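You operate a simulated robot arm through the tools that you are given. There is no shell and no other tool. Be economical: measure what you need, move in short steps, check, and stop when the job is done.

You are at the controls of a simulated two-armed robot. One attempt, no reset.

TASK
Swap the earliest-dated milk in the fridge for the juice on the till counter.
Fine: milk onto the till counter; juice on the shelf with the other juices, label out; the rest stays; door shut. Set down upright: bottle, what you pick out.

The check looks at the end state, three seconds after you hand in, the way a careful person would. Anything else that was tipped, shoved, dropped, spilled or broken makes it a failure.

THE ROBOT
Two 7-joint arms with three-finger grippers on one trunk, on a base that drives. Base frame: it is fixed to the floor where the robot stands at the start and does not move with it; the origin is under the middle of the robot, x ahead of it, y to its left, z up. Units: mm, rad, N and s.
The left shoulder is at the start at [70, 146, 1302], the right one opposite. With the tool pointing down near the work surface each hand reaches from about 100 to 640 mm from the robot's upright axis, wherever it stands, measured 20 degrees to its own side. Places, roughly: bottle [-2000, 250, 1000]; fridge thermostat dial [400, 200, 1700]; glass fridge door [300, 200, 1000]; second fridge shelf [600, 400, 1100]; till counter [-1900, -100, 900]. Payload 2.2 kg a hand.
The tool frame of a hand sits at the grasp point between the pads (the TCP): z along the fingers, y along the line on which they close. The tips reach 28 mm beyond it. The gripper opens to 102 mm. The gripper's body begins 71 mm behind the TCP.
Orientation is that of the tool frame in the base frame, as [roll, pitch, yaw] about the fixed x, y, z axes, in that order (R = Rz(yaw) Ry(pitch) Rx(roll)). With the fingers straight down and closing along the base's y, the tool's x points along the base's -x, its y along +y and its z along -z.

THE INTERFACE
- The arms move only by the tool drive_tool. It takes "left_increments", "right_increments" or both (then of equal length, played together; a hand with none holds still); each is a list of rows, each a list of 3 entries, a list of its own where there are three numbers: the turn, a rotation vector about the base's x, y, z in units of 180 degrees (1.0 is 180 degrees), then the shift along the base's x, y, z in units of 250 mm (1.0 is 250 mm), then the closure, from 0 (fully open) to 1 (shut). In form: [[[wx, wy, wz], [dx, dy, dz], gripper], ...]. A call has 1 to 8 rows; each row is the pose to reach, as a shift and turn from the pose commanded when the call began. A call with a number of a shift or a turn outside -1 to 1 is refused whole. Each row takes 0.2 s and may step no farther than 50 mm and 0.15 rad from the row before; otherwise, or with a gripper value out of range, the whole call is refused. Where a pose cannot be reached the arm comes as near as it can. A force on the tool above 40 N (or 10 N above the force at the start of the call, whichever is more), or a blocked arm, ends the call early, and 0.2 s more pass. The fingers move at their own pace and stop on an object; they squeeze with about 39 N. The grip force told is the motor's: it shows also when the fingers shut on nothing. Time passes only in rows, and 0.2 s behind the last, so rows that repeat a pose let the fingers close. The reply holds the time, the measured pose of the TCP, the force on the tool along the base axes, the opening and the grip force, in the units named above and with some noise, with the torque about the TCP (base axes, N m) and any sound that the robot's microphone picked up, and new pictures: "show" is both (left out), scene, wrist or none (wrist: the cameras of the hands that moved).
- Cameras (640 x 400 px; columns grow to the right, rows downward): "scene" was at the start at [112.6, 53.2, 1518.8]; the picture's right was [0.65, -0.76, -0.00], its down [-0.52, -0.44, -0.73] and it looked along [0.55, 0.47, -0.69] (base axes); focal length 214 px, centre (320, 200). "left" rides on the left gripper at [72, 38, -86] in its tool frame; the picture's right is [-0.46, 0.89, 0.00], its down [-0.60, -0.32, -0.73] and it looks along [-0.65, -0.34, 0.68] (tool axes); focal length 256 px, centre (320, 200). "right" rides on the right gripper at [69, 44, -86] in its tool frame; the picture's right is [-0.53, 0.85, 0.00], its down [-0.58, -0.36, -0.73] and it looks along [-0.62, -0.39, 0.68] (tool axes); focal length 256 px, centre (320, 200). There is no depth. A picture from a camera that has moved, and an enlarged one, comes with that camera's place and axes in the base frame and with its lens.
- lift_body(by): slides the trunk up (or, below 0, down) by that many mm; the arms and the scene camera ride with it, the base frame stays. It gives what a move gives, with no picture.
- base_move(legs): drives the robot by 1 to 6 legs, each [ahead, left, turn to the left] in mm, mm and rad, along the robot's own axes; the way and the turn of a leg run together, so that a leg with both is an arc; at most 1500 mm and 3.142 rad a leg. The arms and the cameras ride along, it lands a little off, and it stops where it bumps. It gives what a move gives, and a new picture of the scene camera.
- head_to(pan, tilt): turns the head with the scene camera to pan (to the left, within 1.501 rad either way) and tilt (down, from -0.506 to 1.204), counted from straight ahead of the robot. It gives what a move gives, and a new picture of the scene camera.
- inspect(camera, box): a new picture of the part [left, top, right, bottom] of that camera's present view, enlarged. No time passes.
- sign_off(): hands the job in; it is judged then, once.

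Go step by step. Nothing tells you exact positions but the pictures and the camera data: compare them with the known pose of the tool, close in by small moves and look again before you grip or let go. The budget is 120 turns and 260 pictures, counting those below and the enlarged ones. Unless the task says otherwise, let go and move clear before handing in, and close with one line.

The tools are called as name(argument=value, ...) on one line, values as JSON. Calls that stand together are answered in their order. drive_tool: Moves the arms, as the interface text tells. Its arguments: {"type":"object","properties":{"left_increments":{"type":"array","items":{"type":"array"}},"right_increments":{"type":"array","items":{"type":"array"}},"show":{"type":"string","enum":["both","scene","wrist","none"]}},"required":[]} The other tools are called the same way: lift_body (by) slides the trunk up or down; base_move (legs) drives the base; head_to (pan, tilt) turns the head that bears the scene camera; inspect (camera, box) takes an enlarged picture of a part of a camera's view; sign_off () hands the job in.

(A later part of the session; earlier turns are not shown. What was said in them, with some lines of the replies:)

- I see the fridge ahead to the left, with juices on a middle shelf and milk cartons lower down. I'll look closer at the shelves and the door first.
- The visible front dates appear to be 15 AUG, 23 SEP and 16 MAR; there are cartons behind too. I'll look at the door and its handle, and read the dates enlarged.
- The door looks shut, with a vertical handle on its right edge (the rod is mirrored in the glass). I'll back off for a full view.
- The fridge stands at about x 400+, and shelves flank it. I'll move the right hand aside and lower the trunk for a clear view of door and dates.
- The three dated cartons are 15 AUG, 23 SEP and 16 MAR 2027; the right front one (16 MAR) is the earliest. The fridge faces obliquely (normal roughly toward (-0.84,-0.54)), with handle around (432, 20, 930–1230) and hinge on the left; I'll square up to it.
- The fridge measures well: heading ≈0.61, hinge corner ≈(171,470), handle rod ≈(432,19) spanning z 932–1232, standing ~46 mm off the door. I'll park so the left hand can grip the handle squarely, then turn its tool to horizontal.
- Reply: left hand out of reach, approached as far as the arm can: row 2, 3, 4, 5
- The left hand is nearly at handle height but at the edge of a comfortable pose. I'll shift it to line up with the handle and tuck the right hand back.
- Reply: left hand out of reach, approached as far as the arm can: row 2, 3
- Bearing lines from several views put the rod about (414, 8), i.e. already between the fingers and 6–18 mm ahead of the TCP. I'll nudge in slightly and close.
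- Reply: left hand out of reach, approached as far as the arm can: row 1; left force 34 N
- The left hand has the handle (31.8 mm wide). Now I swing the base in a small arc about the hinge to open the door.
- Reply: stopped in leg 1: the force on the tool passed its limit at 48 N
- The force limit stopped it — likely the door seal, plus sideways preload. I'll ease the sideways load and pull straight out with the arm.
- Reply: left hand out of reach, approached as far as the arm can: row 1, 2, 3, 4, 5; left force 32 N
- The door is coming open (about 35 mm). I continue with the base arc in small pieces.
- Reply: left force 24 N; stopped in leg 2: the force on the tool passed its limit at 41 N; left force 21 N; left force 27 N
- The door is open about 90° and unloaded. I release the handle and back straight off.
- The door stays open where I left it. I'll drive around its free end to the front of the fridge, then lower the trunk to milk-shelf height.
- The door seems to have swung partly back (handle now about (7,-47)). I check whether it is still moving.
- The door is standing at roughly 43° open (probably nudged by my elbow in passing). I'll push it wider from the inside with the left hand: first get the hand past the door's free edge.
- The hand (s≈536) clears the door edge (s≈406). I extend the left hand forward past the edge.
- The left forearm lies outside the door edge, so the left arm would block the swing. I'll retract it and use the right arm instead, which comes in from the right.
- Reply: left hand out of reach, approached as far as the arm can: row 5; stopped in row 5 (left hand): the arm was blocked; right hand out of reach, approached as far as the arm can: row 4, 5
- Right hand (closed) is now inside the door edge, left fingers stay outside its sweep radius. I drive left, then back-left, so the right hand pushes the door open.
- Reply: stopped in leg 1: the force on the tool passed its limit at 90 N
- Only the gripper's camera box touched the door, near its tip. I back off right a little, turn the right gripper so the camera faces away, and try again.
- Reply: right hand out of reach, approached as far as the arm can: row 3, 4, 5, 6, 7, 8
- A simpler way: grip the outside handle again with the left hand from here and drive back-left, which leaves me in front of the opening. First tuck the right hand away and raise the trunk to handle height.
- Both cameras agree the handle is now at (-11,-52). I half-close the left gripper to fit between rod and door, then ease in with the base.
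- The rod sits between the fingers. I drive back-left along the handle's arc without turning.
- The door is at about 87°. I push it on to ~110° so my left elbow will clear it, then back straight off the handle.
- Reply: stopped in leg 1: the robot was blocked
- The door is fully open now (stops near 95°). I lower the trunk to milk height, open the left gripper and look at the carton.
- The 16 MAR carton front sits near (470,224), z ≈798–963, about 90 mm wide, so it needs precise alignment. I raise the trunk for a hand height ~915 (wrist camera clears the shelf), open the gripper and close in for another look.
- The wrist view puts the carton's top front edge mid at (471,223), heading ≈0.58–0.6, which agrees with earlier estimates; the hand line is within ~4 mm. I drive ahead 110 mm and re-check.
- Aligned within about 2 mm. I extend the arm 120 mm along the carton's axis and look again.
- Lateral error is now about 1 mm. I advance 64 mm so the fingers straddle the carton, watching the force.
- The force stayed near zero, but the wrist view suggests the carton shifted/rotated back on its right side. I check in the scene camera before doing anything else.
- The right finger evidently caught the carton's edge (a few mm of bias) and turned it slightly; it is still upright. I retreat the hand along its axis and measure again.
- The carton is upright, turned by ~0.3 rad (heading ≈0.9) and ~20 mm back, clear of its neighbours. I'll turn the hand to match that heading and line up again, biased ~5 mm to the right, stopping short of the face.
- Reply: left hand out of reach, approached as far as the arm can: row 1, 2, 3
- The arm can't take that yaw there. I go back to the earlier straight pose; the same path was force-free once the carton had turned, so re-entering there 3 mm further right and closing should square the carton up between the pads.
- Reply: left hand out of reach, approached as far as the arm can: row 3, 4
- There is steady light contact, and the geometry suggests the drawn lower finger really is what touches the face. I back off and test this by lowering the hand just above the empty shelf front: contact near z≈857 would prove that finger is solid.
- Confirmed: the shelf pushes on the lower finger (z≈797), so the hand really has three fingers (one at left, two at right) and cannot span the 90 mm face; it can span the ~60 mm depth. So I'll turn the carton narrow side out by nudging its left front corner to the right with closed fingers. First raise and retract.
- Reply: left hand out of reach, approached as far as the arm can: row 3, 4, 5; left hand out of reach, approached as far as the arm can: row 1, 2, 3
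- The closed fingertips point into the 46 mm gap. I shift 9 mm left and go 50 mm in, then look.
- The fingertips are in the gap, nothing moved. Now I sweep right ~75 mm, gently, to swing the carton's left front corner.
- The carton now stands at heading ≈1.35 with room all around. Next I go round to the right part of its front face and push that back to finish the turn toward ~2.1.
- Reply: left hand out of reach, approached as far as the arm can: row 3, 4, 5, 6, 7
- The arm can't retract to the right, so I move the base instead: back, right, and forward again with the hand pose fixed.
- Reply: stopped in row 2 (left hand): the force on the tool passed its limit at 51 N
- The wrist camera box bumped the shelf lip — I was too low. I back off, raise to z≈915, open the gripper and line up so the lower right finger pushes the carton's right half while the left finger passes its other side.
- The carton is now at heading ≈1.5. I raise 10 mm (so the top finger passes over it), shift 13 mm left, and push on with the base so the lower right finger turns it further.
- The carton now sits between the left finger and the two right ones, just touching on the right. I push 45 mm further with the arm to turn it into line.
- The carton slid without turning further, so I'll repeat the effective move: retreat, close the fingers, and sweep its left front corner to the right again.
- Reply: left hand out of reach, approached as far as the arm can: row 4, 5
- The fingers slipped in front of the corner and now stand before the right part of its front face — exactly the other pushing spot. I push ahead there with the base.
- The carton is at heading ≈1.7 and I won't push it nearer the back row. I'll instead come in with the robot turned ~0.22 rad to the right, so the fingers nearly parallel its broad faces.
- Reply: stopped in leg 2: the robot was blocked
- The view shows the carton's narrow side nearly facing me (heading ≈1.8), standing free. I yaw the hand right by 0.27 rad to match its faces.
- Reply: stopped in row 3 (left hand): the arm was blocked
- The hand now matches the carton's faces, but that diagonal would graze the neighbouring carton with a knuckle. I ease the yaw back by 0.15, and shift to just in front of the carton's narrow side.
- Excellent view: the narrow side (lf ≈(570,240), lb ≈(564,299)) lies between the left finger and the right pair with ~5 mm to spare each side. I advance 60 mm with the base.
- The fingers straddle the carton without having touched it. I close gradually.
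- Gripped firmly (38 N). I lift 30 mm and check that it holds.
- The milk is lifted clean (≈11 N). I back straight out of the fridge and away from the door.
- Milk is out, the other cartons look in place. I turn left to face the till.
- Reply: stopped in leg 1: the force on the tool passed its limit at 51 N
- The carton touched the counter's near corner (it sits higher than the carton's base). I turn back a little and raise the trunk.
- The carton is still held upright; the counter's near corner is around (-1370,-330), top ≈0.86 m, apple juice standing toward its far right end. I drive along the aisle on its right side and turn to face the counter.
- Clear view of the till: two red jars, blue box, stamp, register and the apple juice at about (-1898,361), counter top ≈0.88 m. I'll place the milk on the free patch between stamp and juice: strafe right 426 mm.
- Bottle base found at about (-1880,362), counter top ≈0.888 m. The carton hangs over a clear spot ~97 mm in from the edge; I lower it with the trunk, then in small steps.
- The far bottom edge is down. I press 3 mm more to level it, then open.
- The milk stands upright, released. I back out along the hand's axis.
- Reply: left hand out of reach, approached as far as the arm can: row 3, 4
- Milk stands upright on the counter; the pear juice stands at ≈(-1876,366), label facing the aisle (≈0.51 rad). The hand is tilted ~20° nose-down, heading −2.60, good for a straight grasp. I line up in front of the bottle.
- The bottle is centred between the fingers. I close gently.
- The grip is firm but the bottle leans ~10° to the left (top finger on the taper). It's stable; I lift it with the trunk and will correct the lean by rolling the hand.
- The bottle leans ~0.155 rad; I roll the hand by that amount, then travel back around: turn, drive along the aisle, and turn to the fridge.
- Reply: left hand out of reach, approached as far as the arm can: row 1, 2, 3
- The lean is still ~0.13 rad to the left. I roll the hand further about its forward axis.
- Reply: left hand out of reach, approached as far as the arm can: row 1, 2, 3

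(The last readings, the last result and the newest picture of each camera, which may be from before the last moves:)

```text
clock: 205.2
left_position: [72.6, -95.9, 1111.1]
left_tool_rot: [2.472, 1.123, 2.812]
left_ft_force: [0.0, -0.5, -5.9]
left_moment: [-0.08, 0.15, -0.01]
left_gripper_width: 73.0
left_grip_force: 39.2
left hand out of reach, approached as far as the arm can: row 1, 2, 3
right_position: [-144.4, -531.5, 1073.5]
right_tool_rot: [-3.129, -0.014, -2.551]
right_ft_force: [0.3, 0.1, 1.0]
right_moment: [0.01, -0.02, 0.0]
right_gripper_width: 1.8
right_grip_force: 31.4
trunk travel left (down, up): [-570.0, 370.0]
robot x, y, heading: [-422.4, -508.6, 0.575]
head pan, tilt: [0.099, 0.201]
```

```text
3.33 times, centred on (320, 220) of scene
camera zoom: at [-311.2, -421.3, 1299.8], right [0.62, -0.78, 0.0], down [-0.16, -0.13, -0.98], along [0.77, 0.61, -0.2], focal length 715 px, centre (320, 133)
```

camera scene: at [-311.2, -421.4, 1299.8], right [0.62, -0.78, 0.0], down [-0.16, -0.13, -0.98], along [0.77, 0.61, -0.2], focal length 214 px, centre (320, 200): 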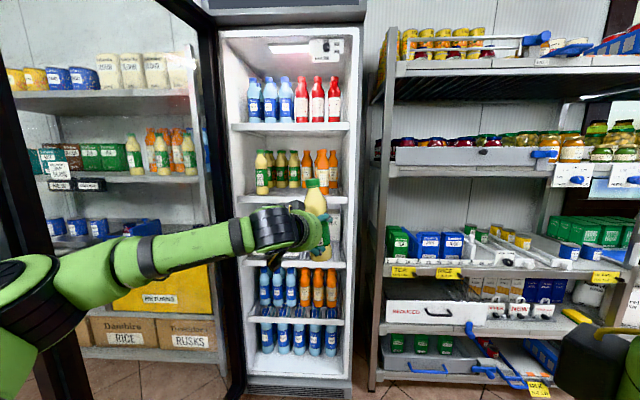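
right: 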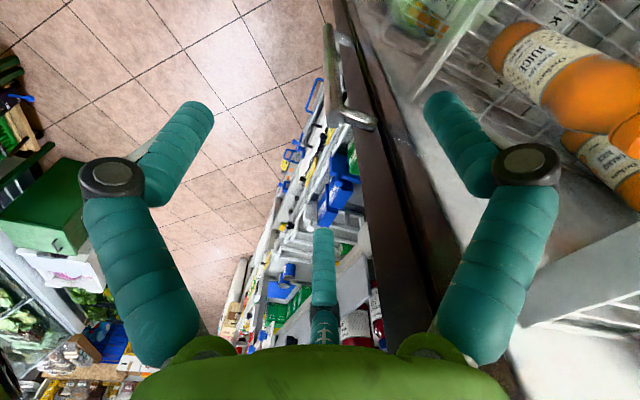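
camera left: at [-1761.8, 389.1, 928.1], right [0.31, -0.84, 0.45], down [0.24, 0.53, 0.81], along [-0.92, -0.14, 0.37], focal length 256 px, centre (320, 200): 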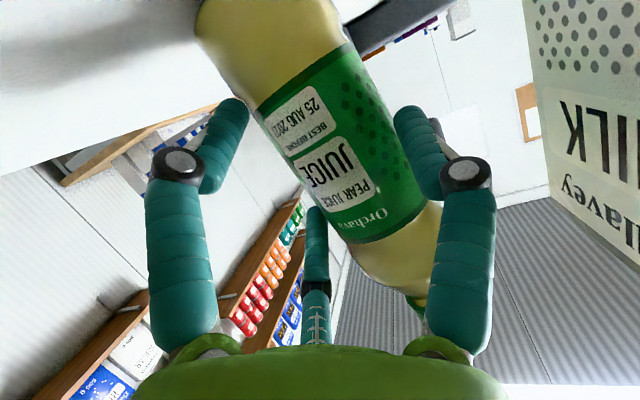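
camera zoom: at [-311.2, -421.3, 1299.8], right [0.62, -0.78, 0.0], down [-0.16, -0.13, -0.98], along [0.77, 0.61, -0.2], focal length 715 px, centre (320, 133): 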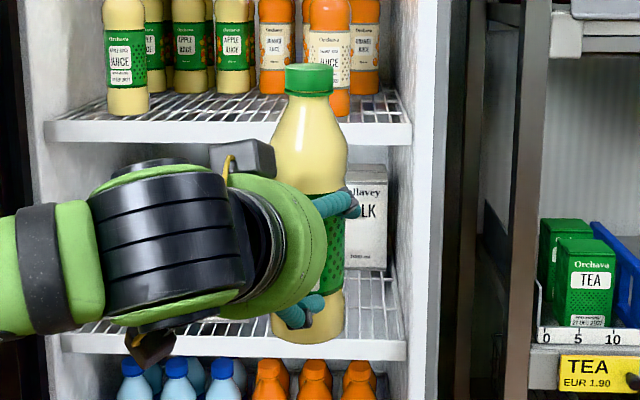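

The bottle now hangs upright. The free spot is at the shelf front between the left bottle and the front orange juice, about (426,341), shelf top ≈1.118 m. I raise the trunk, turn slightly left so the label faces out, and come closer.

lift_body(by=125)

base_move(legs=[[0, 0, 0.2], [310, -15, 0]])

head_to(pan=0.05, tilt=0.35)

inspect(camera="scene", box=[180, 100, 420, 300])

```text
clock: 206.8
left_position: [73.0, -96.8, 1236.2]
left_tool_rot: [2.478, 1.123, 2.814]
left_ft_force: [-0.7, -0.9, -5.2]
left_moment: [-0.09, 0.17, -0.02]
left_gripper_width: 73.1
left_grip_force: 38.9
right_position: [-145.3, -532.2, 1199.8]
right_tool_rot: [-3.129, -0.015, -2.554]
right_ft_force: [0.1, -0.3, 0.2]
right_moment: [0.02, -0.01, 0.0]
right_gripper_width: 1.9
right_grip_force: 30.9
trunk travel left (down, up): [-695.0, 245.0]
robot x, y, heading: [-428.3, -504.1, 0.574]
head pan, tilt: [0.099, 0.201]
```

```text
clock: 209.7
left_position: [213.1, 201.4, 1238.5]
left_tool_rot: [2.472, 1.125, 3.009]
left_ft_force: [0.6, -0.1, -4.8]
left_moment: [-0.13, 0.18, 0.0]
left_gripper_width: 69.6
left_grip_force: 38.1
right_position: [86.9, -269.7, 1200.5]
right_tool_rot: [-3.13, -0.011, -2.353]
right_ft_force: [-0.4, -0.2, -0.5]
right_moment: [0.02, -0.01, -0.01]
right_gripper_width: 2.2
right_grip_force: 31.3
trunk travel left (down, up): [-695.0, 245.0]
robot x, y, heading: [-192.1, -298.3, 0.776]
head pan, tilt: [0.099, 0.201]
camera scene: at [-97.8, -193.7, 1425.0], right [0.77, -0.64, 0.0], down [-0.13, -0.15, -0.98], along [0.63, 0.75, -0.2], focal length 214 px, centre (320, 200)
```

scene: 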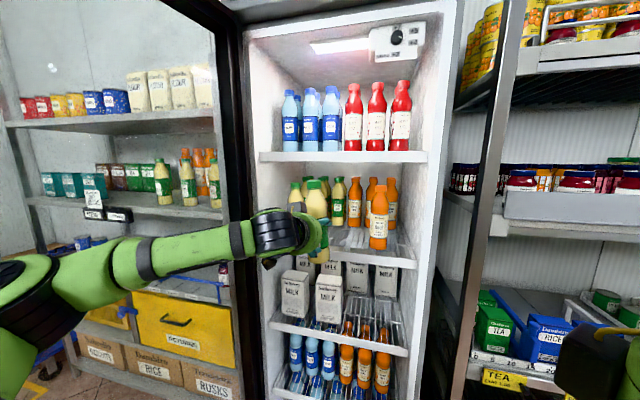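

```text
clock: 210.3
left_position: [214.1, 201.9, 1236.7]
left_tool_rot: [2.477, 1.124, 3.016]
left_ft_force: [0.5, 0.1, -5.7]
left_moment: [-0.18, 0.12, -0.01]
left_gripper_width: 69.4
left_grip_force: 39.1
right_position: [86.7, -267.1, 1200.2]
right_tool_rot: [-3.13, -0.014, -2.352]
right_ft_force: [0.3, -0.1, 0.1]
right_moment: [-0.03, 0.0, 0.0]
right_gripper_width: 1.9
right_grip_force: 31.4
trunk travel left (down, up): [-695.0, 245.0]
robot x, y, heading: [-189.1, -303.6, 0.776]
head pan, tilt: [0.051, 0.351]
camera scene: at [-92.8, -195.2, 1410.7], right [0.73, -0.68, 0.0], down [-0.23, -0.25, -0.94], along [0.64, 0.69, -0.34], focal length 214 px, centre (320, 200)
```

scene: 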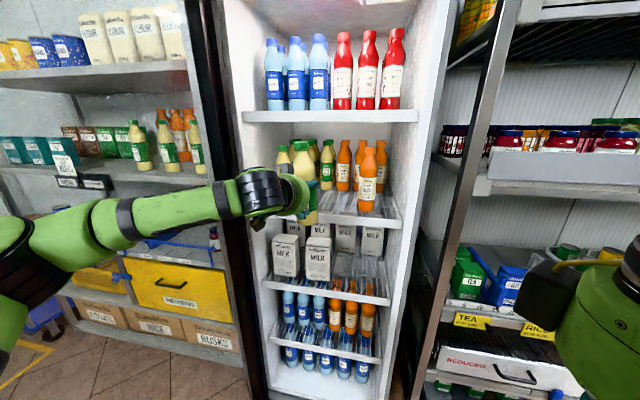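

```text
2.00 times, centred on (300, 200) of scene
camera zoom: at [-92.8, -195.2, 1410.7], right [0.73, -0.68, 0.0], down [-0.23, -0.25, -0.94], along [0.64, 0.69, -0.34], focal length 429 px, centre (360, 200)
```

zoom: 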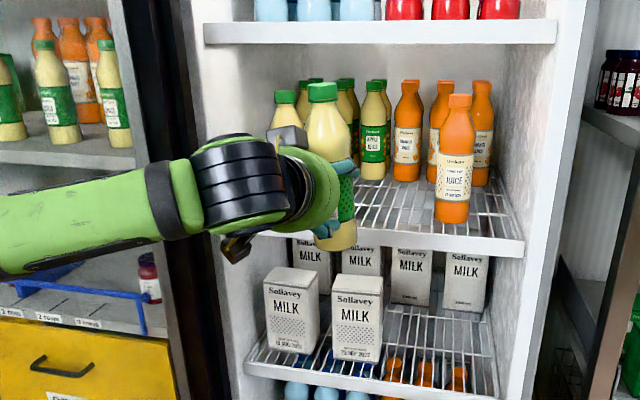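

The bottle hangs nearly upright, base ≈34 mm above the shelf. I go in most of the way and check clearances.

base_move(legs=[[90, -15, 0], [90, -15, 0]])

inspect(camera="scene", box=[180, 80, 420, 280])

inspect(camera="left", box=[0, 0, 640, 400])

```text
clock: 212.2
left_position: [362.8, 305.5, 1237.2]
left_tool_rot: [2.473, 1.126, 3.009]
left_ft_force: [0.0, -0.3, -5.1]
left_moment: [-0.11, 0.17, -0.02]
left_gripper_width: 69.5
left_grip_force: 39.1
right_position: [235.3, -163.7, 1199.9]
right_tool_rot: [-3.131, -0.011, -2.352]
right_ft_force: [-0.4, 0.5, -0.4]
right_moment: [0.01, 0.0, 0.01]
right_gripper_width: 1.8
right_grip_force: 31.2
trunk travel left (down, up): [-695.0, 245.0]
robot x, y, heading: [-46.8, -194.9, 0.775]
head pan, tilt: [0.051, 0.351]
camera scene: at [54.2, -92.5, 1411.0], right [0.73, -0.68, 0.0], down [-0.23, -0.25, -0.94], along [0.64, 0.69, -0.34], focal length 214 px, centre (320, 200)
```

scene: 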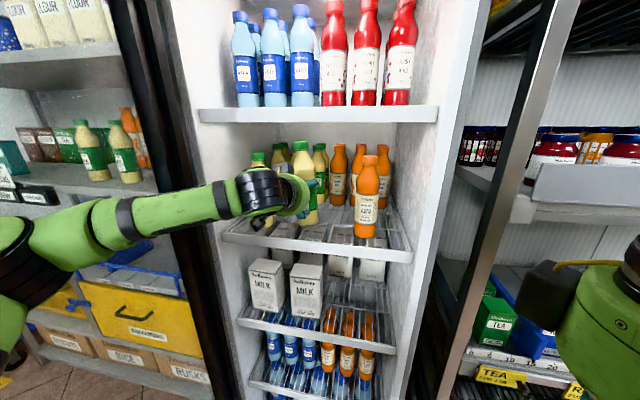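

```text
2.00 times, centred on (300, 180) of scene
camera zoom: at [54.2, -92.5, 1411.0], right [0.73, -0.68, 0.0], down [-0.23, -0.25, -0.94], along [0.64, 0.69, -0.34], focal length 429 px, centre (360, 240)
```

zoom: 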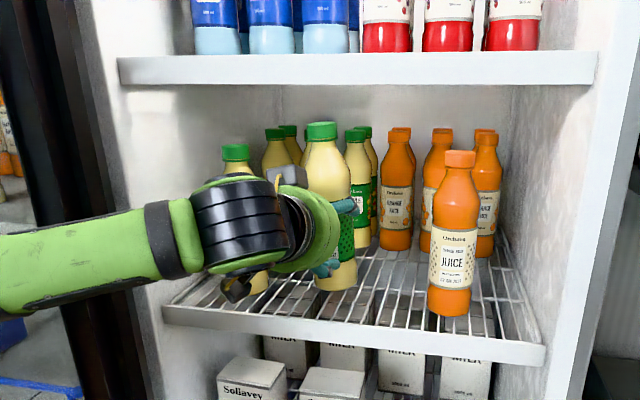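

```text
1.00 times, centred on (320, 200) of left (not enlarged: the box is as wide or as high as the picture)
camera zoom: at [248.5, 294.6, 1210.7], right [-0.2, 0.73, 0.66], down [-0.17, -0.69, 0.71], along [0.96, 0.03, 0.26], focal length 256 px, centre (320, 200)
```

zoom: 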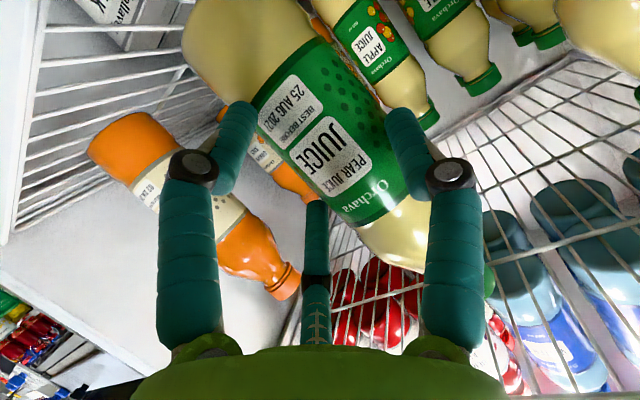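

Everything is clear; the spot at s≈270 is free. I advance 50 mm along the fridge axis and then lower.

base_move(legs=[[48, -8, 0]])

lift_body(by=-20)

inspect(camera="scene", box=[200, 80, 420, 260])

```text
clock: 213.1
left_position: [398.4, 329.8, 1241.3]
left_tool_rot: [2.464, 1.131, 3.0]
left_ft_force: [-0.6, -0.7, -4.5]
left_moment: [-0.12, 0.18, -0.04]
left_gripper_width: 69.2
left_grip_force: 39.3
right_position: [269.5, -140.5, 1201.0]
right_tool_rot: [-3.13, -0.006, -2.352]
right_ft_force: [-0.3, -0.6, 0.8]
right_moment: [0.01, -0.07, 0.0]
right_gripper_width: 2.1
right_grip_force: 31.3
trunk travel left (down, up): [-695.0, 245.0]
robot x, y, heading: [-4.2, -167.7, 0.772]
head pan, tilt: [0.051, 0.351]
camera scene: at [89.3, -68.0, 1411.7], right [0.73, -0.68, 0.0], down [-0.23, -0.25, -0.94], along [0.64, 0.69, -0.34], focal length 214 px, centre (320, 200)
```

scene: 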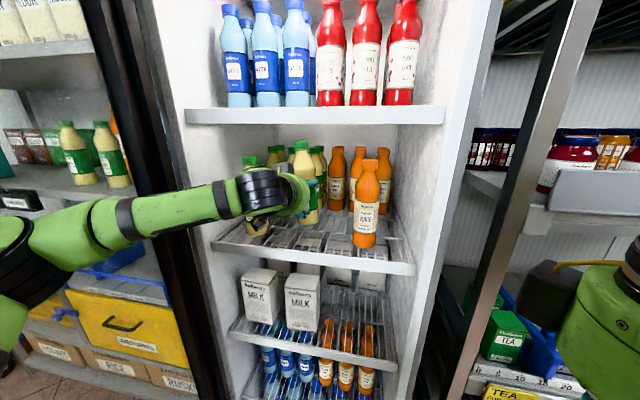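

```text
clock: 213.8
left_position: [403.2, 332.7, 1217.2]
left_tool_rot: [2.473, 1.126, 3.007]
left_ft_force: [0.4, -0.5, -5.8]
left_moment: [-0.14, 0.19, -0.02]
left_gripper_width: 69.2
left_grip_force: 39.3
right_position: [274.3, -136.6, 1180.1]
right_tool_rot: [-3.131, -0.012, -2.353]
right_ft_force: [-0.2, 0.1, -0.3]
right_moment: [-0.02, -0.04, -0.03]
right_gripper_width: 2.4
right_grip_force: 30.8
trunk travel left (down, up): [-675.0, 265.0]
robot x, y, heading: [-3.4, -171.8, 0.771]
head pan, tilt: [0.051, 0.351]
```

```text
2.22 times, centred on (310, 170) of scene
camera zoom: at [95.3, -63.9, 1390.7], right [0.73, -0.68, 0.0], down [-0.23, -0.25, -0.94], along [0.64, 0.69, -0.34], focal length 477 px, centre (342, 267)
```

zoom: 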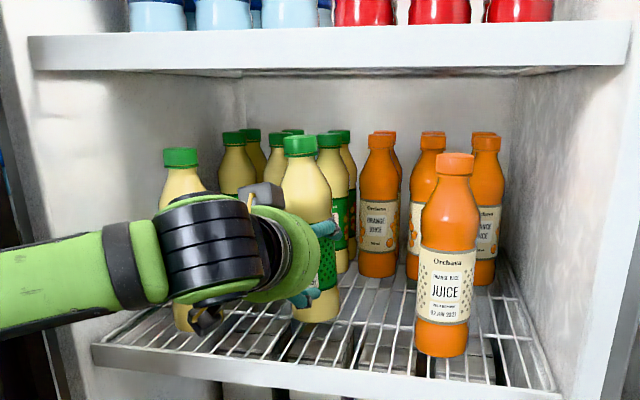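

drive_tool(left_increments=[[[0.011, 0.0072, 0], [0, 0, 0], 1], [[0.021, 0.0144, 0], [0, 0, 0], 1], [[0.021, 0.0144, 0], [0, 0, -0.02], 1]], show="none")

inspect(camera="scene", box=[230, 110, 390, 250])

```text
clock: 214.6
left_position: [399.9, 333.7, 1216.8]
left_tool_rot: [2.347, 1.07, 2.895]
left_ft_force: [0.4, 0.3, -5.9]
left_moment: [-0.19, 0.19, 0.01]
left_gripper_width: 69.1
left_grip_force: 39.1
left hand out of reach, approached as far as the arm can: row 2, 3
right_position: [275.7, -136.2, 1181.0]
right_tool_rot: [-3.131, -0.013, -2.354]
right_ft_force: [-0.6, 0.8, -0.1]
right_moment: [0.01, 0.0, 0.0]
right_gripper_width: 2.2
right_grip_force: 32.0
trunk travel left (down, up): [-675.0, 265.0]
robot x, y, heading: [-5.0, -167.1, 0.775]
head pan, tilt: [0.051, 0.351]
```

```text
2.86 times, centred on (310, 180) of scene
camera zoom: at [95.2, -63.7, 1390.7], right [0.73, -0.68, 0.0], down [-0.23, -0.25, -0.94], along [0.64, 0.69, -0.34], focal length 613 px, centre (349, 257)
```

zoom: 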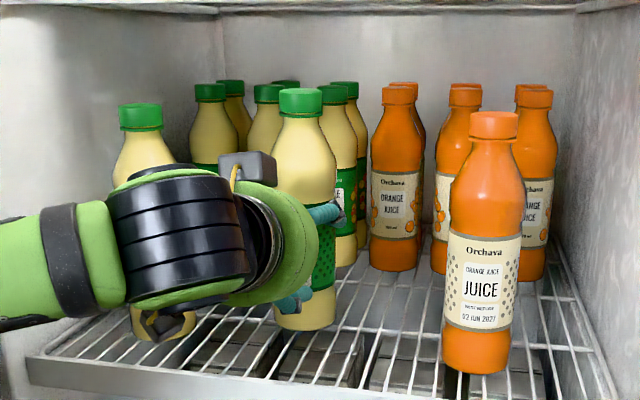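

Upright now. I lower with the trunk in small steps until the load comes off.

lift_body(by=-9)

lift_body(by=-4)

```text
clock: 215.1
left_position: [399.6, 333.9, 1207.1]
left_tool_rot: [2.35, 1.07, 2.898]
left_ft_force: [-0.2, 0.3, -5.0]
left_moment: [-0.13, 0.18, 0.0]
left_gripper_width: 69.0
left_grip_force: 38.9
right_position: [275.7, -137.0, 1170.2]
right_tool_rot: [-3.132, -0.011, -2.353]
right_ft_force: [0.3, -0.5, 0.2]
right_moment: [0.0, 0.02, -0.01]
right_gripper_width: 1.9
right_grip_force: 31.2
trunk travel left (down, up): [-666.0, 274.0]
robot x, y, heading: [-2.5, -168.0, 0.777]
head pan, tilt: [0.051, 0.351]
```

```text
clock: 215.7
left_position: [399.1, 333.2, 1204.4]
left_tool_rot: [2.346, 1.071, 2.896]
left_ft_force: [0.3, 1.2, -3.3]
left_moment: [-0.13, 0.11, 0.01]
left_gripper_width: 69.1
left_grip_force: 38.9
right_position: [275.7, -136.6, 1167.3]
right_tool_rot: [-3.132, -0.009, -2.354]
right_ft_force: [0.8, 0.5, -0.6]
right_moment: [-0.03, 0.0, -0.01]
right_gripper_width: 2.1
right_grip_force: 31.7
trunk travel left (down, up): [-662.0, 278.0]
robot x, y, heading: [-0.6, -167.9, 0.774]
head pan, tilt: [0.051, 0.351]
```

lift_body(by=-2.5)

inspect(camera="scene", box=[230, 110, 390, 250])

```text
clock: 216.2
left_position: [399.1, 332.9, 1203.2]
left_tool_rot: [2.338, 1.076, 2.889]
left_ft_force: [1.4, 1.6, 4.1]
left_moment: [0.17, -0.18, 0.04]
left_gripper_width: 69.3
left_grip_force: 39.1
right_position: [274.9, -137.1, 1164.7]
right_tool_rot: [-3.131, -0.012, -2.354]
right_ft_force: [-0.2, 0.8, 0.3]
right_moment: [-0.01, -0.04, 0.0]
right_gripper_width: 1.9
right_grip_force: 31.2
trunk travel left (down, up): [-660.0, 280.0]
robot x, y, heading: [-2.7, -169.3, 0.774]
head pan, tilt: [0.051, 0.351]
```

```text
2.86 times, centred on (310, 180) of scene
camera zoom: at [94.5, -64.5, 1375.5], right [0.73, -0.68, 0.0], down [-0.23, -0.25, -0.94], along [0.64, 0.69, -0.34], focal length 613 px, centre (349, 257)
```

zoom: 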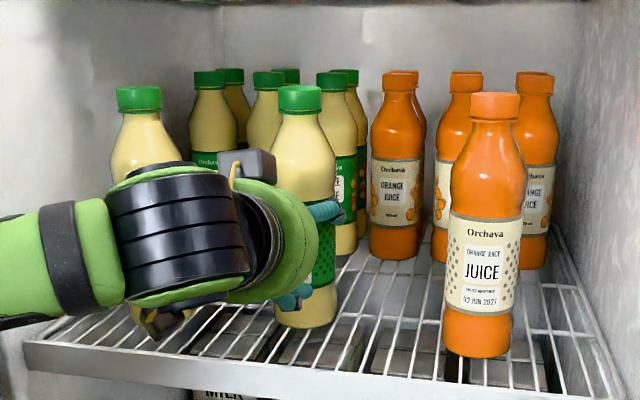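

The base is on the shelf. I open slowly.

drive_tool(left_increments=[[[0, 0, 0], [0, 0, 0], 0.3], [[0, 0, 0], [0, 0, 0], 0.26], [[0, 0, 0], [0, 0, 0], 0.2], [[0, 0, 0], [0, 0, 0], 0.1], [[0, 0, 0], [0, 0, 0], 0], [[0, 0, 0], [0, 0, 0], 0]], show="wrist")

inspect(camera="scene", box=[230, 110, 390, 250])

```text
clock: 217.6
left_position: [399.4, 332.8, 1202.2]
left_tool_rot: [2.346, 1.072, 2.893]
left_ft_force: [0.1, 0.1, -0.2]
left_moment: [0.01, 0.0, 0.02]
left_gripper_width: 101.9
left_grip_force: 0.2
right_position: [274.4, -136.7, 1163.9]
right_tool_rot: [-3.129, -0.011, -2.353]
right_ft_force: [-0.1, -0.4, -0.7]
right_moment: [-0.03, 0.0, 0.01]
right_gripper_width: 2.1
right_grip_force: 30.7
trunk travel left (down, up): [-660.0, 280.0]
robot x, y, heading: [-4.5, -165.0, 0.771]
head pan, tilt: [0.051, 0.351]
camera left: at [283.5, 324.1, 1179.6], right [-0.17, 0.68, 0.71], down [-0.14, -0.73, 0.67], along [0.97, 0.01, 0.22], focal length 256 px, centre (320, 200)
```

left: 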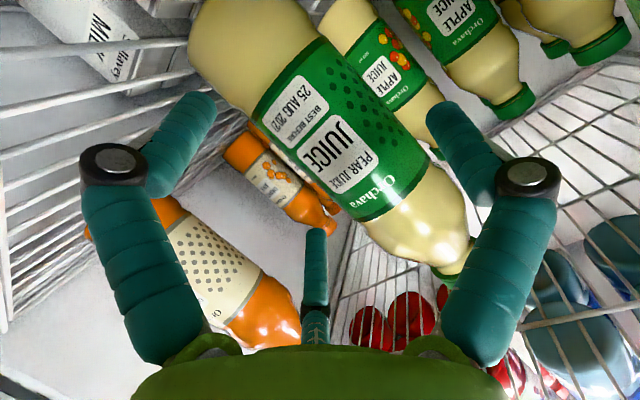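

```text
2.86 times, centred on (310, 180) of scene
camera zoom: at [94.4, -64.7, 1375.4], right [0.73, -0.68, 0.0], down [-0.23, -0.25, -0.94], along [0.64, 0.69, -0.34], focal length 613 px, centre (349, 257)
```

zoom: 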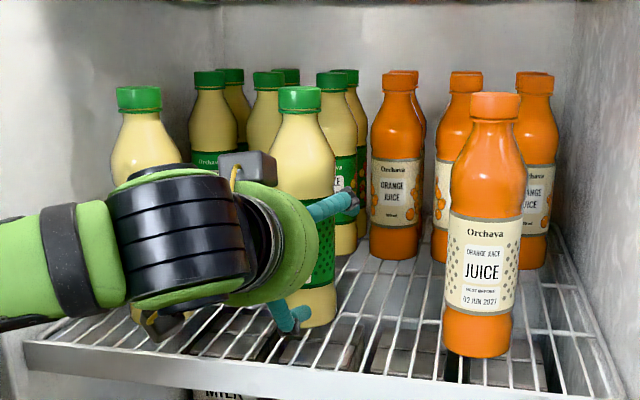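

Released, standing upright with the label outward. I back out along the hand's axis.

base_move(legs=[[-118, 19, 0], [-330, 55, 0]])

inspect(camera="scene", box=[200, 80, 440, 260])

```text
clock: 220.6
left_position: [33.6, 75.4, 1201.8]
left_tool_rot: [2.348, 1.07, 2.892]
left_ft_force: [-0.9, -0.1, 0.1]
left_moment: [0.0, 0.0, -0.02]
left_gripper_width: 102.1
left_grip_force: 0.1
right_position: [-93.2, -394.1, 1165.5]
right_tool_rot: [-3.13, -0.011, -2.356]
right_ft_force: [-0.5, -0.4, -0.6]
right_moment: [0.03, 0.03, -0.02]
right_gripper_width: 2.1
right_grip_force: 31.4
trunk travel left (down, up): [-660.0, 280.0]
robot x, y, heading: [-372.0, -423.4, 0.766]
head pan, tilt: [0.051, 0.351]
camera scene: at [-273.2, -320.8, 1375.3], right [0.73, -0.68, 0.0], down [-0.23, -0.25, -0.94], along [0.64, 0.69, -0.34], focal length 214 px, centre (320, 200)
```

scene: 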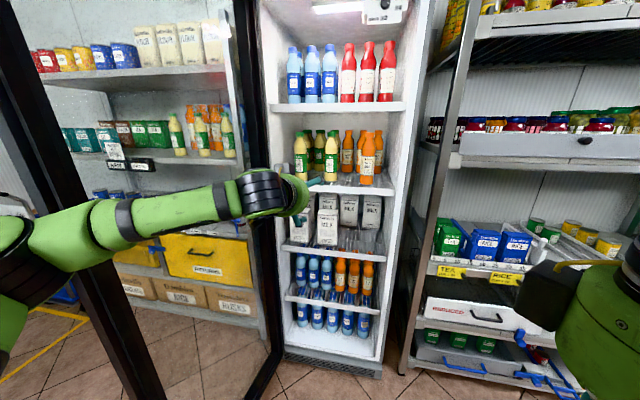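

```text
2.22 times, centred on (320, 170) of scene
camera zoom: at [-273.2, -320.8, 1375.3], right [0.73, -0.68, 0.0], down [-0.23, -0.25, -0.94], along [0.64, 0.69, -0.34], focal length 477 px, centre (320, 267)
```

zoom: 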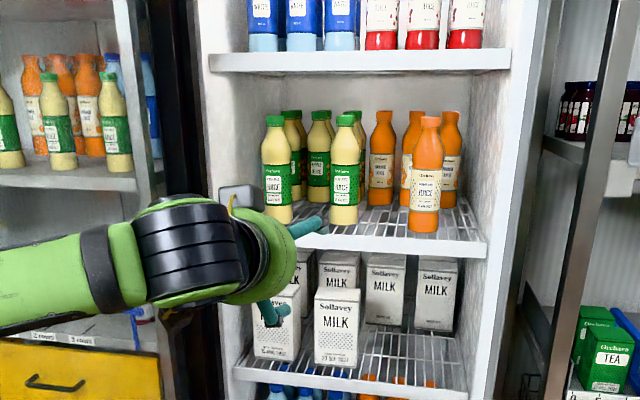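

Juice stands upright, label out with the others; milk cartons undisturbed. Now to shut the door from outside: I back off, turn to face along the fridge front, reverse past the door's end, and close the fingers.

base_move(legs=[[-120, 0, 0], [0, 0, -1.727], [-1250, 0, 0]])

drive_tool(left_increments=[[[0, 0, 0], [0, 0, 0], 0.5], [[0, 0, 0], [0, 0, 0], 1], [[0, 0, 0], [0, 0, 0], 1]], show="none")

head_to(pan=0.4, tilt=0.4)

```text
clock: 231.8
left_position: [-718.8, 12.1, 1201.9]
left_tool_rot: [2.349, 1.07, 1.148]
left_ft_force: [-0.8, -0.8, -0.6]
left_moment: [-0.01, -0.01, 0.01]
left_gripper_width: 101.9
left_grip_force: 0.1
right_position: [-1160.2, 217.9, 1164.8]
right_tool_rot: [-3.13, -0.01, 2.184]
right_ft_force: [-0.4, 0.7, -0.1]
right_moment: [0.01, -0.01, -0.02]
right_gripper_width: 1.8
right_grip_force: 31.6
trunk travel left (down, up): [-660.0, 280.0]
robot x, y, heading: [-1138.9, 496.5, -0.97]
head pan, tilt: [0.051, 0.351]
camera scene: at [-1056.8, 381.7, 1375.3], right [-0.8, -0.6, 0.0], down [-0.21, 0.27, -0.94], along [0.57, -0.75, -0.34], focal length 214 px, centre (320, 200)
```

scene: 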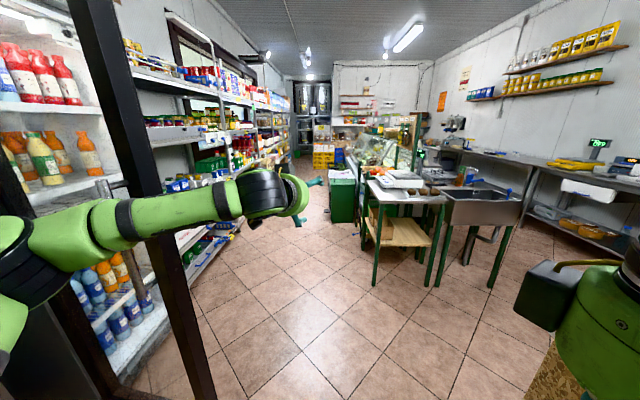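

```text
clock: 232.6
left_position: [-718.5, 13.6, 1201.0]
left_tool_rot: [2.348, 1.071, 1.147]
left_ft_force: [-0.6, -0.5, -0.3]
left_moment: [-0.02, -0.02, -0.01]
left_gripper_width: 2.3
left_grip_force: 31.4
right_position: [-1160.7, 218.1, 1164.0]
right_tool_rot: [-3.13, -0.011, 2.183]
right_ft_force: [0.7, -0.2, -0.3]
right_moment: [-0.01, 0.0, 0.04]
right_gripper_width: 1.8
right_grip_force: 31.7
trunk travel left (down, up): [-660.0, 280.0]
robot x, y, heading: [-1143.0, 498.9, -0.969]
head pan, tilt: [0.051, 0.351]
```

```text
clock: 233.4
left_position: [-719.8, 12.9, 1201.9]
left_tool_rot: [2.348, 1.07, 1.147]
left_ft_force: [0.2, 1.2, -0.1]
left_moment: [0.02, 0.0, 0.01]
left_gripper_width: 1.9
left_grip_force: 30.9
right_position: [-1158.8, 218.5, 1163.4]
right_tool_rot: [-3.13, -0.01, 2.184]
right_ft_force: [-0.6, 0.1, 1.0]
right_moment: [-0.01, 0.01, -0.01]
right_gripper_width: 2.2
right_grip_force: 31.3
trunk travel left (down, up): [-660.0, 280.0]
robot x, y, heading: [-1142.0, 498.7, -0.977]
head pan, tilt: [0.4, 0.4]
camera scene: at [-1035.4, 405.9, 1370.9], right [-0.54, -0.84, 0.0], down [-0.33, 0.21, -0.92], along [0.77, -0.5, -0.39], focal length 214 px, centre (320, 200)
```

scene: 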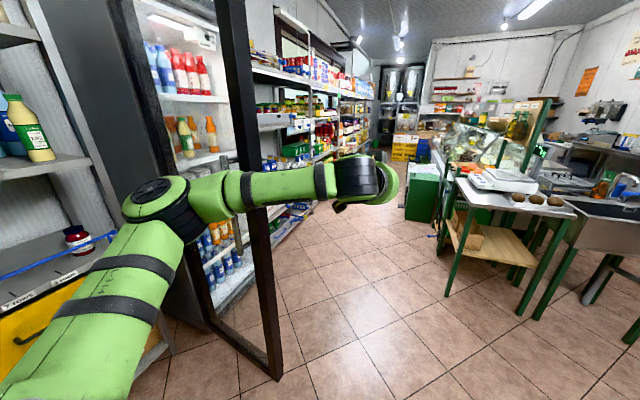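

base_move(legs=[[-130, 0, 0], [0, 540, 0]])

```text
clock: 237.5
left_position: [-344.8, 425.5, 1202.5]
left_tool_rot: [2.347, 1.07, 1.146]
left_ft_force: [-1.0, -0.5, -0.6]
left_moment: [-0.02, 0.0, 0.01]
left_gripper_width: 2.1
left_grip_force: 31.4
right_position: [-784.6, 629.1, 1163.7]
right_tool_rot: [-3.132, -0.01, 2.183]
right_ft_force: [0.2, 0.0, -0.2]
right_moment: [0.01, 0.0, 0.01]
right_gripper_width: 2.1
right_grip_force: 31.3
trunk travel left (down, up): [-660.0, 280.0]
robot x, y, heading: [-766.9, 914.6, -0.975]
head pan, tilt: [0.4, 0.4]
camera scene: at [-660.7, 818.7, 1370.9], right [-0.54, -0.84, 0.0], down [-0.33, 0.21, -0.92], along [0.77, -0.5, -0.39], focal length 214 px, centre (320, 200)
```

scene: 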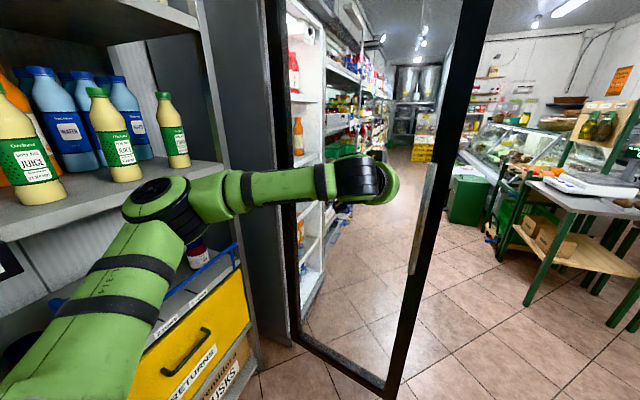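

The fist is outside the door, pointing at its glass frame region. I move ahead to near contact.

base_move(legs=[[100, 0, 0]])

inspect(camera="left", box=[0, 0, 640, 400])

```text
clock: 238.6
left_position: [-288.9, 345.3, 1203.3]
left_tool_rot: [2.343, 1.071, 1.146]
left_ft_force: [0.5, 0.5, -0.2]
left_moment: [0.02, 0.04, -0.01]
left_gripper_width: 2.3
left_grip_force: 31.5
right_position: [-729.1, 549.4, 1165.3]
right_tool_rot: [-3.131, -0.009, 2.184]
right_ft_force: [0.0, -0.1, -0.6]
right_moment: [0.0, -0.03, 0.0]
right_gripper_width: 2.0
right_grip_force: 31.8
trunk travel left (down, up): [-660.0, 280.0]
robot x, y, heading: [-707.6, 829.2, -0.973]
head pan, tilt: [0.4, 0.4]
camera scene: at [-605.0, 738.3, 1371.0], right [-0.54, -0.84, 0.0], down [-0.33, 0.21, -0.92], along [0.77, -0.5, -0.39], focal length 214 px, centre (320, 200)
```

scene: 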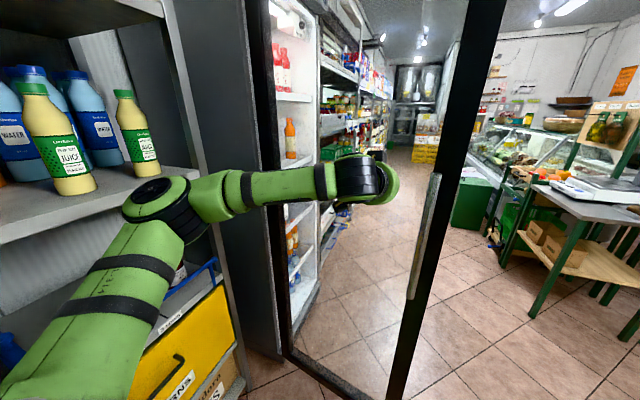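

```text
1.00 times, centred on (320, 200) of left (not enlarged: the box is as wide or as high as the picture)
camera zoom: at [-273.9, 459.1, 1180.3], right [0.7, 0.05, 0.71], down [-0.69, 0.27, 0.67], along [-0.16, -0.96, 0.22], focal length 256 px, centre (320, 200)
```

zoom: 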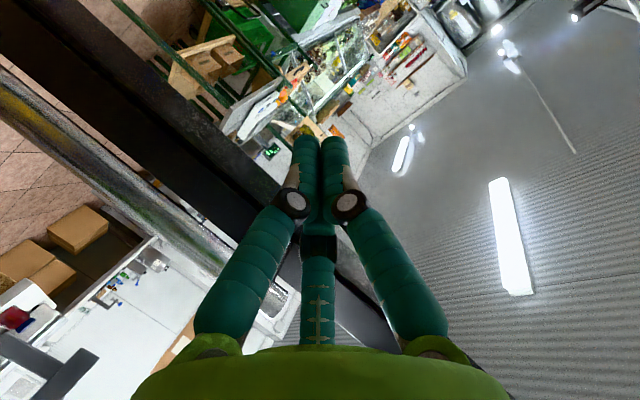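

The arc about the hinge takes my elbow away from the shelf bottles. I start the closing arc gently.

base_move(legs=[[30, -46, 0.06], [30, -46, 0.06]])

```text
clock: 240.1
left_position: [-268.0, 297.1, 1202.9]
left_tool_rot: [2.346, 1.073, 1.266]
left_ft_force: [-0.4, -0.1, -0.2]
left_moment: [-0.03, 0.01, -0.01]
left_gripper_width: 1.9
left_grip_force: 31.0
right_position: [-731.4, 448.2, 1165.8]
right_tool_rot: [-3.127, -0.01, 2.304]
right_ft_force: [-0.9, -0.8, -0.3]
right_moment: [0.0, 0.03, 0.02]
right_gripper_width: 2.0
right_grip_force: 31.2
trunk travel left (down, up): [-660.0, 280.0]
robot x, y, heading: [-748.1, 726.6, -0.858]
head pan, tilt: [0.4, 0.4]
camera scene: at [-629.7, 650.1, 1371.0], right [-0.44, -0.9, 0.0], down [-0.35, 0.17, -0.92], along [0.83, -0.4, -0.39], focal length 214 px, centre (320, 200)
```

scene: 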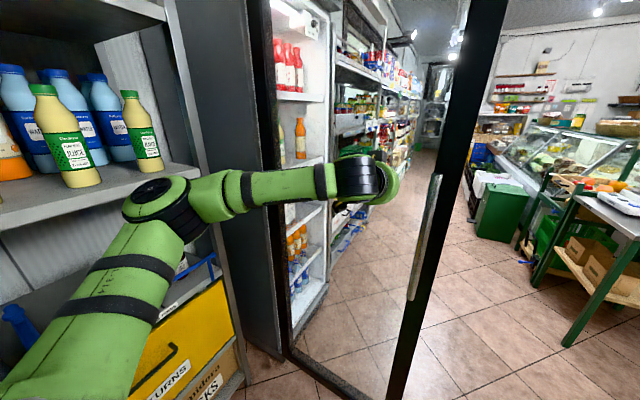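

The door moves along with me. I continue the arc.

base_move(legs=[[126, -194, 0.25], [126, -194, 0.25]])

```text
clock: 243.2
left_position: [-132.2, 131.2, 1201.4]
left_tool_rot: [2.347, 1.073, 1.778]
left_ft_force: [1.2, 0.4, -0.1]
left_moment: [-0.02, -0.02, 0.01]
left_gripper_width: 1.9
left_grip_force: 31.3
right_position: [-609.4, 36.6, 1164.8]
right_tool_rot: [-3.13, -0.01, 2.814]
right_ft_force: [-0.2, 0.4, 0.4]
right_moment: [-0.02, -0.01, -0.01]
right_gripper_width: 2.1
right_grip_force: 30.6
trunk travel left (down, up): [-660.0, 280.0]
robot x, y, heading: [-759.4, 273.9, -0.344]
head pan, tilt: [0.4, 0.4]
camera scene: at [-620.0, 261.6, 1370.9], right [0.06, -1.0, 0.0], down [-0.39, -0.02, -0.92], along [0.92, 0.05, -0.39], focal length 214 px, centre (320, 200)
```

scene: 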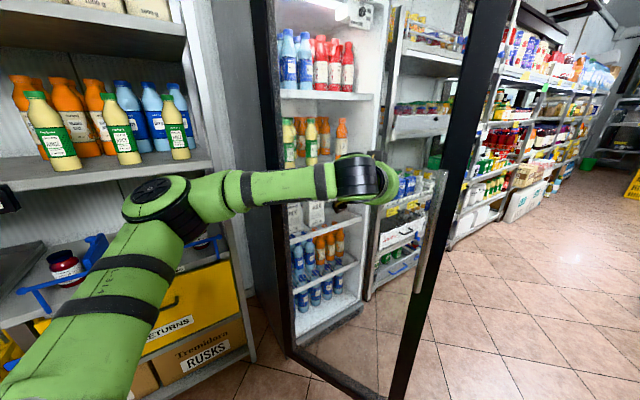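

base_move(legs=[[147, -234, 0.3], [147, -234, 0.3]])

```text
clock: 246.7
left_position: [105.6, 30.2, 1203.1]
left_tool_rot: [2.345, 1.074, 2.378]
left_ft_force: [-0.7, -0.1, -0.2]
left_moment: [0.0, 0.01, 0.02]
left_gripper_width: 2.3
left_grip_force: 31.7
right_position: [-235.2, -316.6, 1164.6]
right_tool_rot: [-3.128, -0.008, -2.87]
right_ft_force: [0.2, 0.8, 0.0]
right_moment: [-0.03, -0.02, 0.0]
right_gripper_width: 2.1
right_grip_force: 31.3
trunk travel left (down, up): [-660.0, 280.0]
robot x, y, heading: [-492.0, -203.5, 0.256]
head pan, tilt: [0.4, 0.4]
camera scene: at [-371.7, -136.0, 1370.9], right [0.61, -0.79, 0.0], down [-0.31, -0.24, -0.92], along [0.73, 0.56, -0.39], focal length 214 px, centre (320, 200)
```

scene: 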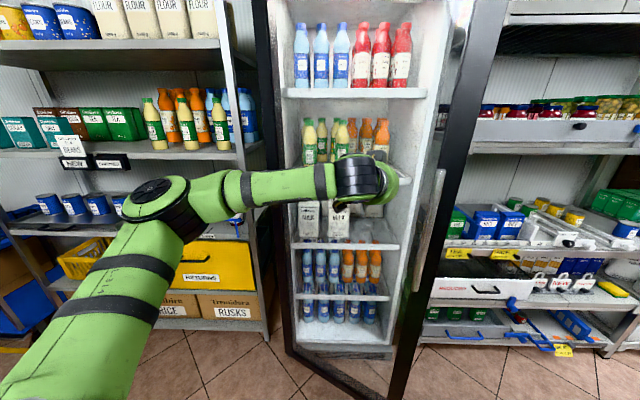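

base_move(legs=[[148, -235, 0.3], [74, -118, 0.15]])

```text
clock: 249.5
left_position: [297.4, 58.8, 1203.8]
left_tool_rot: [2.346, 1.072, 2.824]
left_ft_force: [-0.1, -1.0, 0.7]
left_moment: [-0.03, 0.02, 0.02]
left_gripper_width: 2.0
left_grip_force: 31.7
right_position: [140.4, -401.4, 1164.8]
right_tool_rot: [-3.129, -0.007, -2.422]
right_ft_force: [-0.9, 0.4, 0.2]
right_moment: [-0.03, 0.03, -0.03]
right_gripper_width: 2.4
right_grip_force: 31.3
trunk travel left (down, up): [-660.0, 280.0]
robot x, y, heading: [-138.9, -412.8, 0.701]
head pan, tilt: [0.4, 0.4]
camera scene: at [-60.4, -297.4, 1371.0], right [0.89, -0.45, 0.0], down [-0.17, -0.35, -0.92], along [0.42, 0.82, -0.39], focal length 214 px, centre (320, 200)
```

scene: 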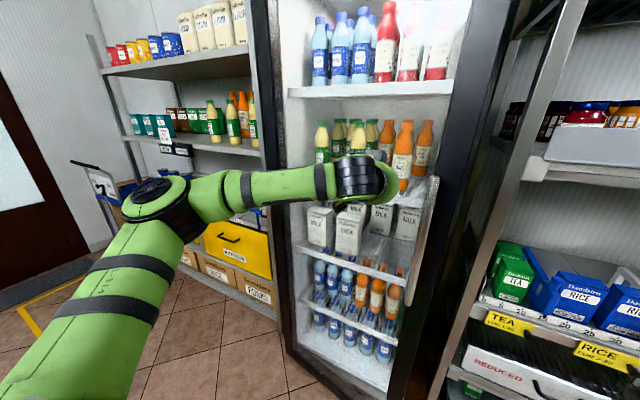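

base_move(legs=[[50, -79, 0.1], [30, -47, 0.06], [20, -31, 0.04]])

```text
clock: 251.8
left_position: [372.4, 95.2, 1206.7]
left_tool_rot: [2.351, 1.074, 3.03]
left_ft_force: [-9.5, -5.1, 1.3]
left_moment: [0.15, 0.04, -0.04]
left_gripper_width: 1.8
left_grip_force: 32.0
right_position: [308.7, -386.3, 1165.4]
right_tool_rot: [-3.127, -0.008, -2.227]
right_ft_force: [-0.2, 0.4, 0.4]
right_moment: [0.03, -0.01, 0.04]
right_gripper_width: 2.3
right_grip_force: 31.1
trunk travel left (down, up): [-660.0, 280.0]
robot x, y, heading: [38.8, -451.4, 0.905]
head pan, tilt: [0.4, 0.4]
stopped in leg 3: the force on the tool passed its limit at 78 N (the readings are from after the stop); the commanded pose is now the measured one
camera scene: at [91.9, -322.8, 1371.2], right [0.96, -0.27, 0.0], down [-0.1, -0.37, -0.92], along [0.25, 0.89, -0.39], focal length 214 px, centre (320, 200)
```

scene: 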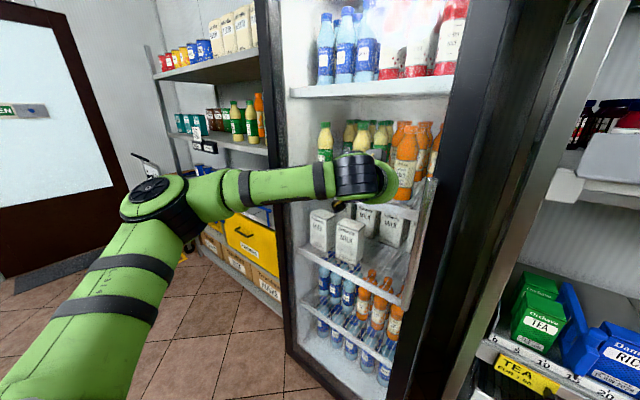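

The push ended hard against the stop, so the door should be shut. I back away and check the seal and the shelves.

base_move(legs=[[-300, 0, 0], [0, 0, -0.2]])

head_to(pan=0.1, tilt=0.3)

inspect(camera="scene", box=[200, 60, 440, 240])

```text
clock: 254.5
left_position: [292.8, -215.0, 1204.9]
left_tool_rot: [2.354, 1.072, 2.828]
left_ft_force: [-0.4, 0.0, 0.7]
left_moment: [0.0, 0.02, 0.01]
left_gripper_width: 2.0
left_grip_force: 31.1
right_position: [132.7, -672.1, 1164.6]
right_tool_rot: [-3.13, -0.01, -2.43]
right_ft_force: [0.2, -1.4, 0.9]
right_moment: [0.0, 0.03, -0.01]
right_gripper_width: 2.1
right_grip_force: 31.5
trunk travel left (down, up): [-660.0, 280.0]
robot x, y, heading: [-149.4, -680.3, 0.699]
head pan, tilt: [0.4, 0.4]
camera scene: at [-66.4, -567.0, 1370.9], right [0.89, -0.46, 0.0], down [-0.18, -0.35, -0.92], along [0.42, 0.82, -0.39], focal length 214 px, centre (320, 200)
```

scene: 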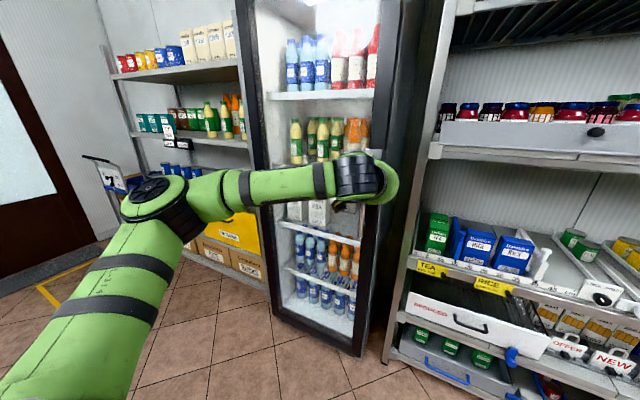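

```text
clock: 255.3
left_position: [293.1, -215.6, 1204.2]
left_tool_rot: [2.354, 1.073, 2.829]
left_ft_force: [-0.2, -0.1, -0.1]
left_moment: [-0.01, -0.01, 0.02]
left_gripper_width: 2.0
left_grip_force: 31.3
right_position: [133.9, -672.0, 1164.6]
right_tool_rot: [-3.129, -0.011, -2.432]
right_ft_force: [0.8, 0.3, -0.7]
right_moment: [0.01, 0.02, -0.03]
right_gripper_width: 2.1
right_grip_force: 31.2
trunk travel left (down, up): [-660.0, 280.0]
robot x, y, heading: [-145.9, -680.1, 0.689]
head pan, tilt: [0.099, 0.3]
camera scene: at [-43.1, -582.6, 1380.1], right [0.71, -0.7, 0.0], down [-0.21, -0.21, -0.96], along [0.67, 0.68, -0.3], focal length 214 px, centre (320, 200)
```

scene: 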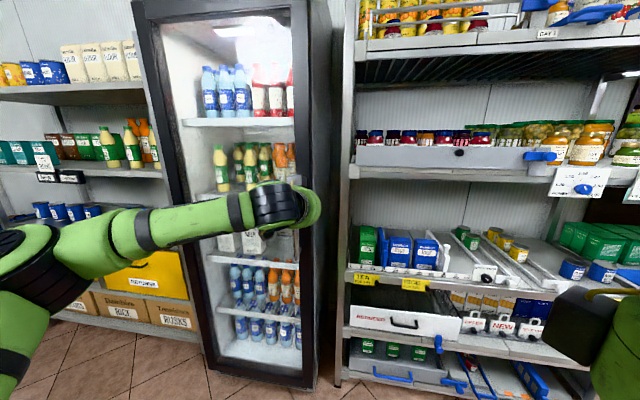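

```text
2.22 times, centred on (320, 150) of scene
camera zoom: at [-43.1, -582.6, 1380.1], right [0.71, -0.7, 0.0], down [-0.21, -0.21, -0.96], along [0.67, 0.68, -0.3], focal length 477 px, centre (320, 311)
```

zoom: 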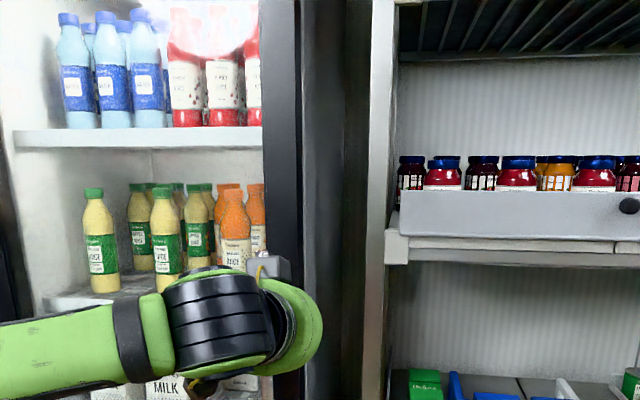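

inspect(camera="scene", box=[180, 250, 360, 395])

inspect(camera="scene", box=[130, 0, 350, 140])

```text
2.76 times, centred on (270, 322) of scene
camera zoom: at [-43.1, -582.6, 1380.1], right [0.71, -0.7, 0.0], down [-0.21, -0.21, -0.96], along [0.67, 0.68, -0.3], focal length 592 px, centre (458, -138)
```

zoom: 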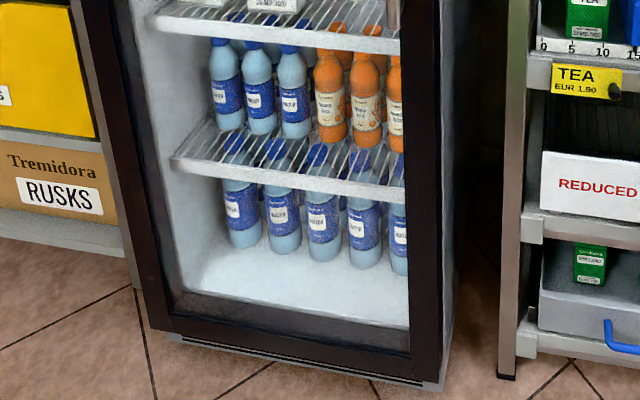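

```text
2.86 times, centred on (240, 70) of scene
camera zoom: at [-43.1, -582.6, 1380.1], right [0.71, -0.7, 0.0], down [-0.21, -0.21, -0.96], along [0.67, 0.68, -0.3], focal length 613 px, centre (549, 571)
```

zoom: 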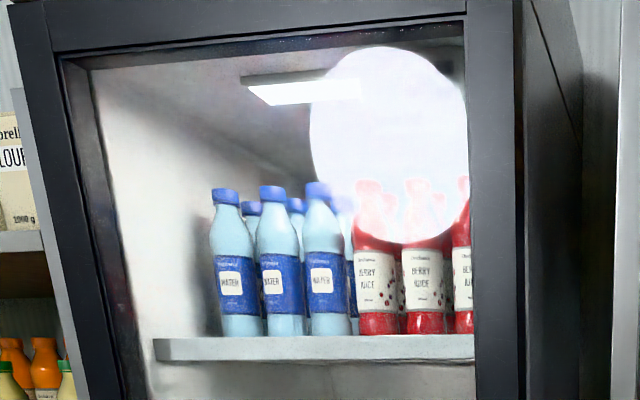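

The door lies flush on the cabinet, the juice stands label out, and the milk is upright on the counter; both hands are clear. I'll hand it in.

sign_off()

```text
The job is handed in.
```

The 16 MAR 2027 milk, the earliest-dated, is upright on the till counter; the pear juice is upright, label out, on the middle shelf with the other juices; and the fridge door is shut.
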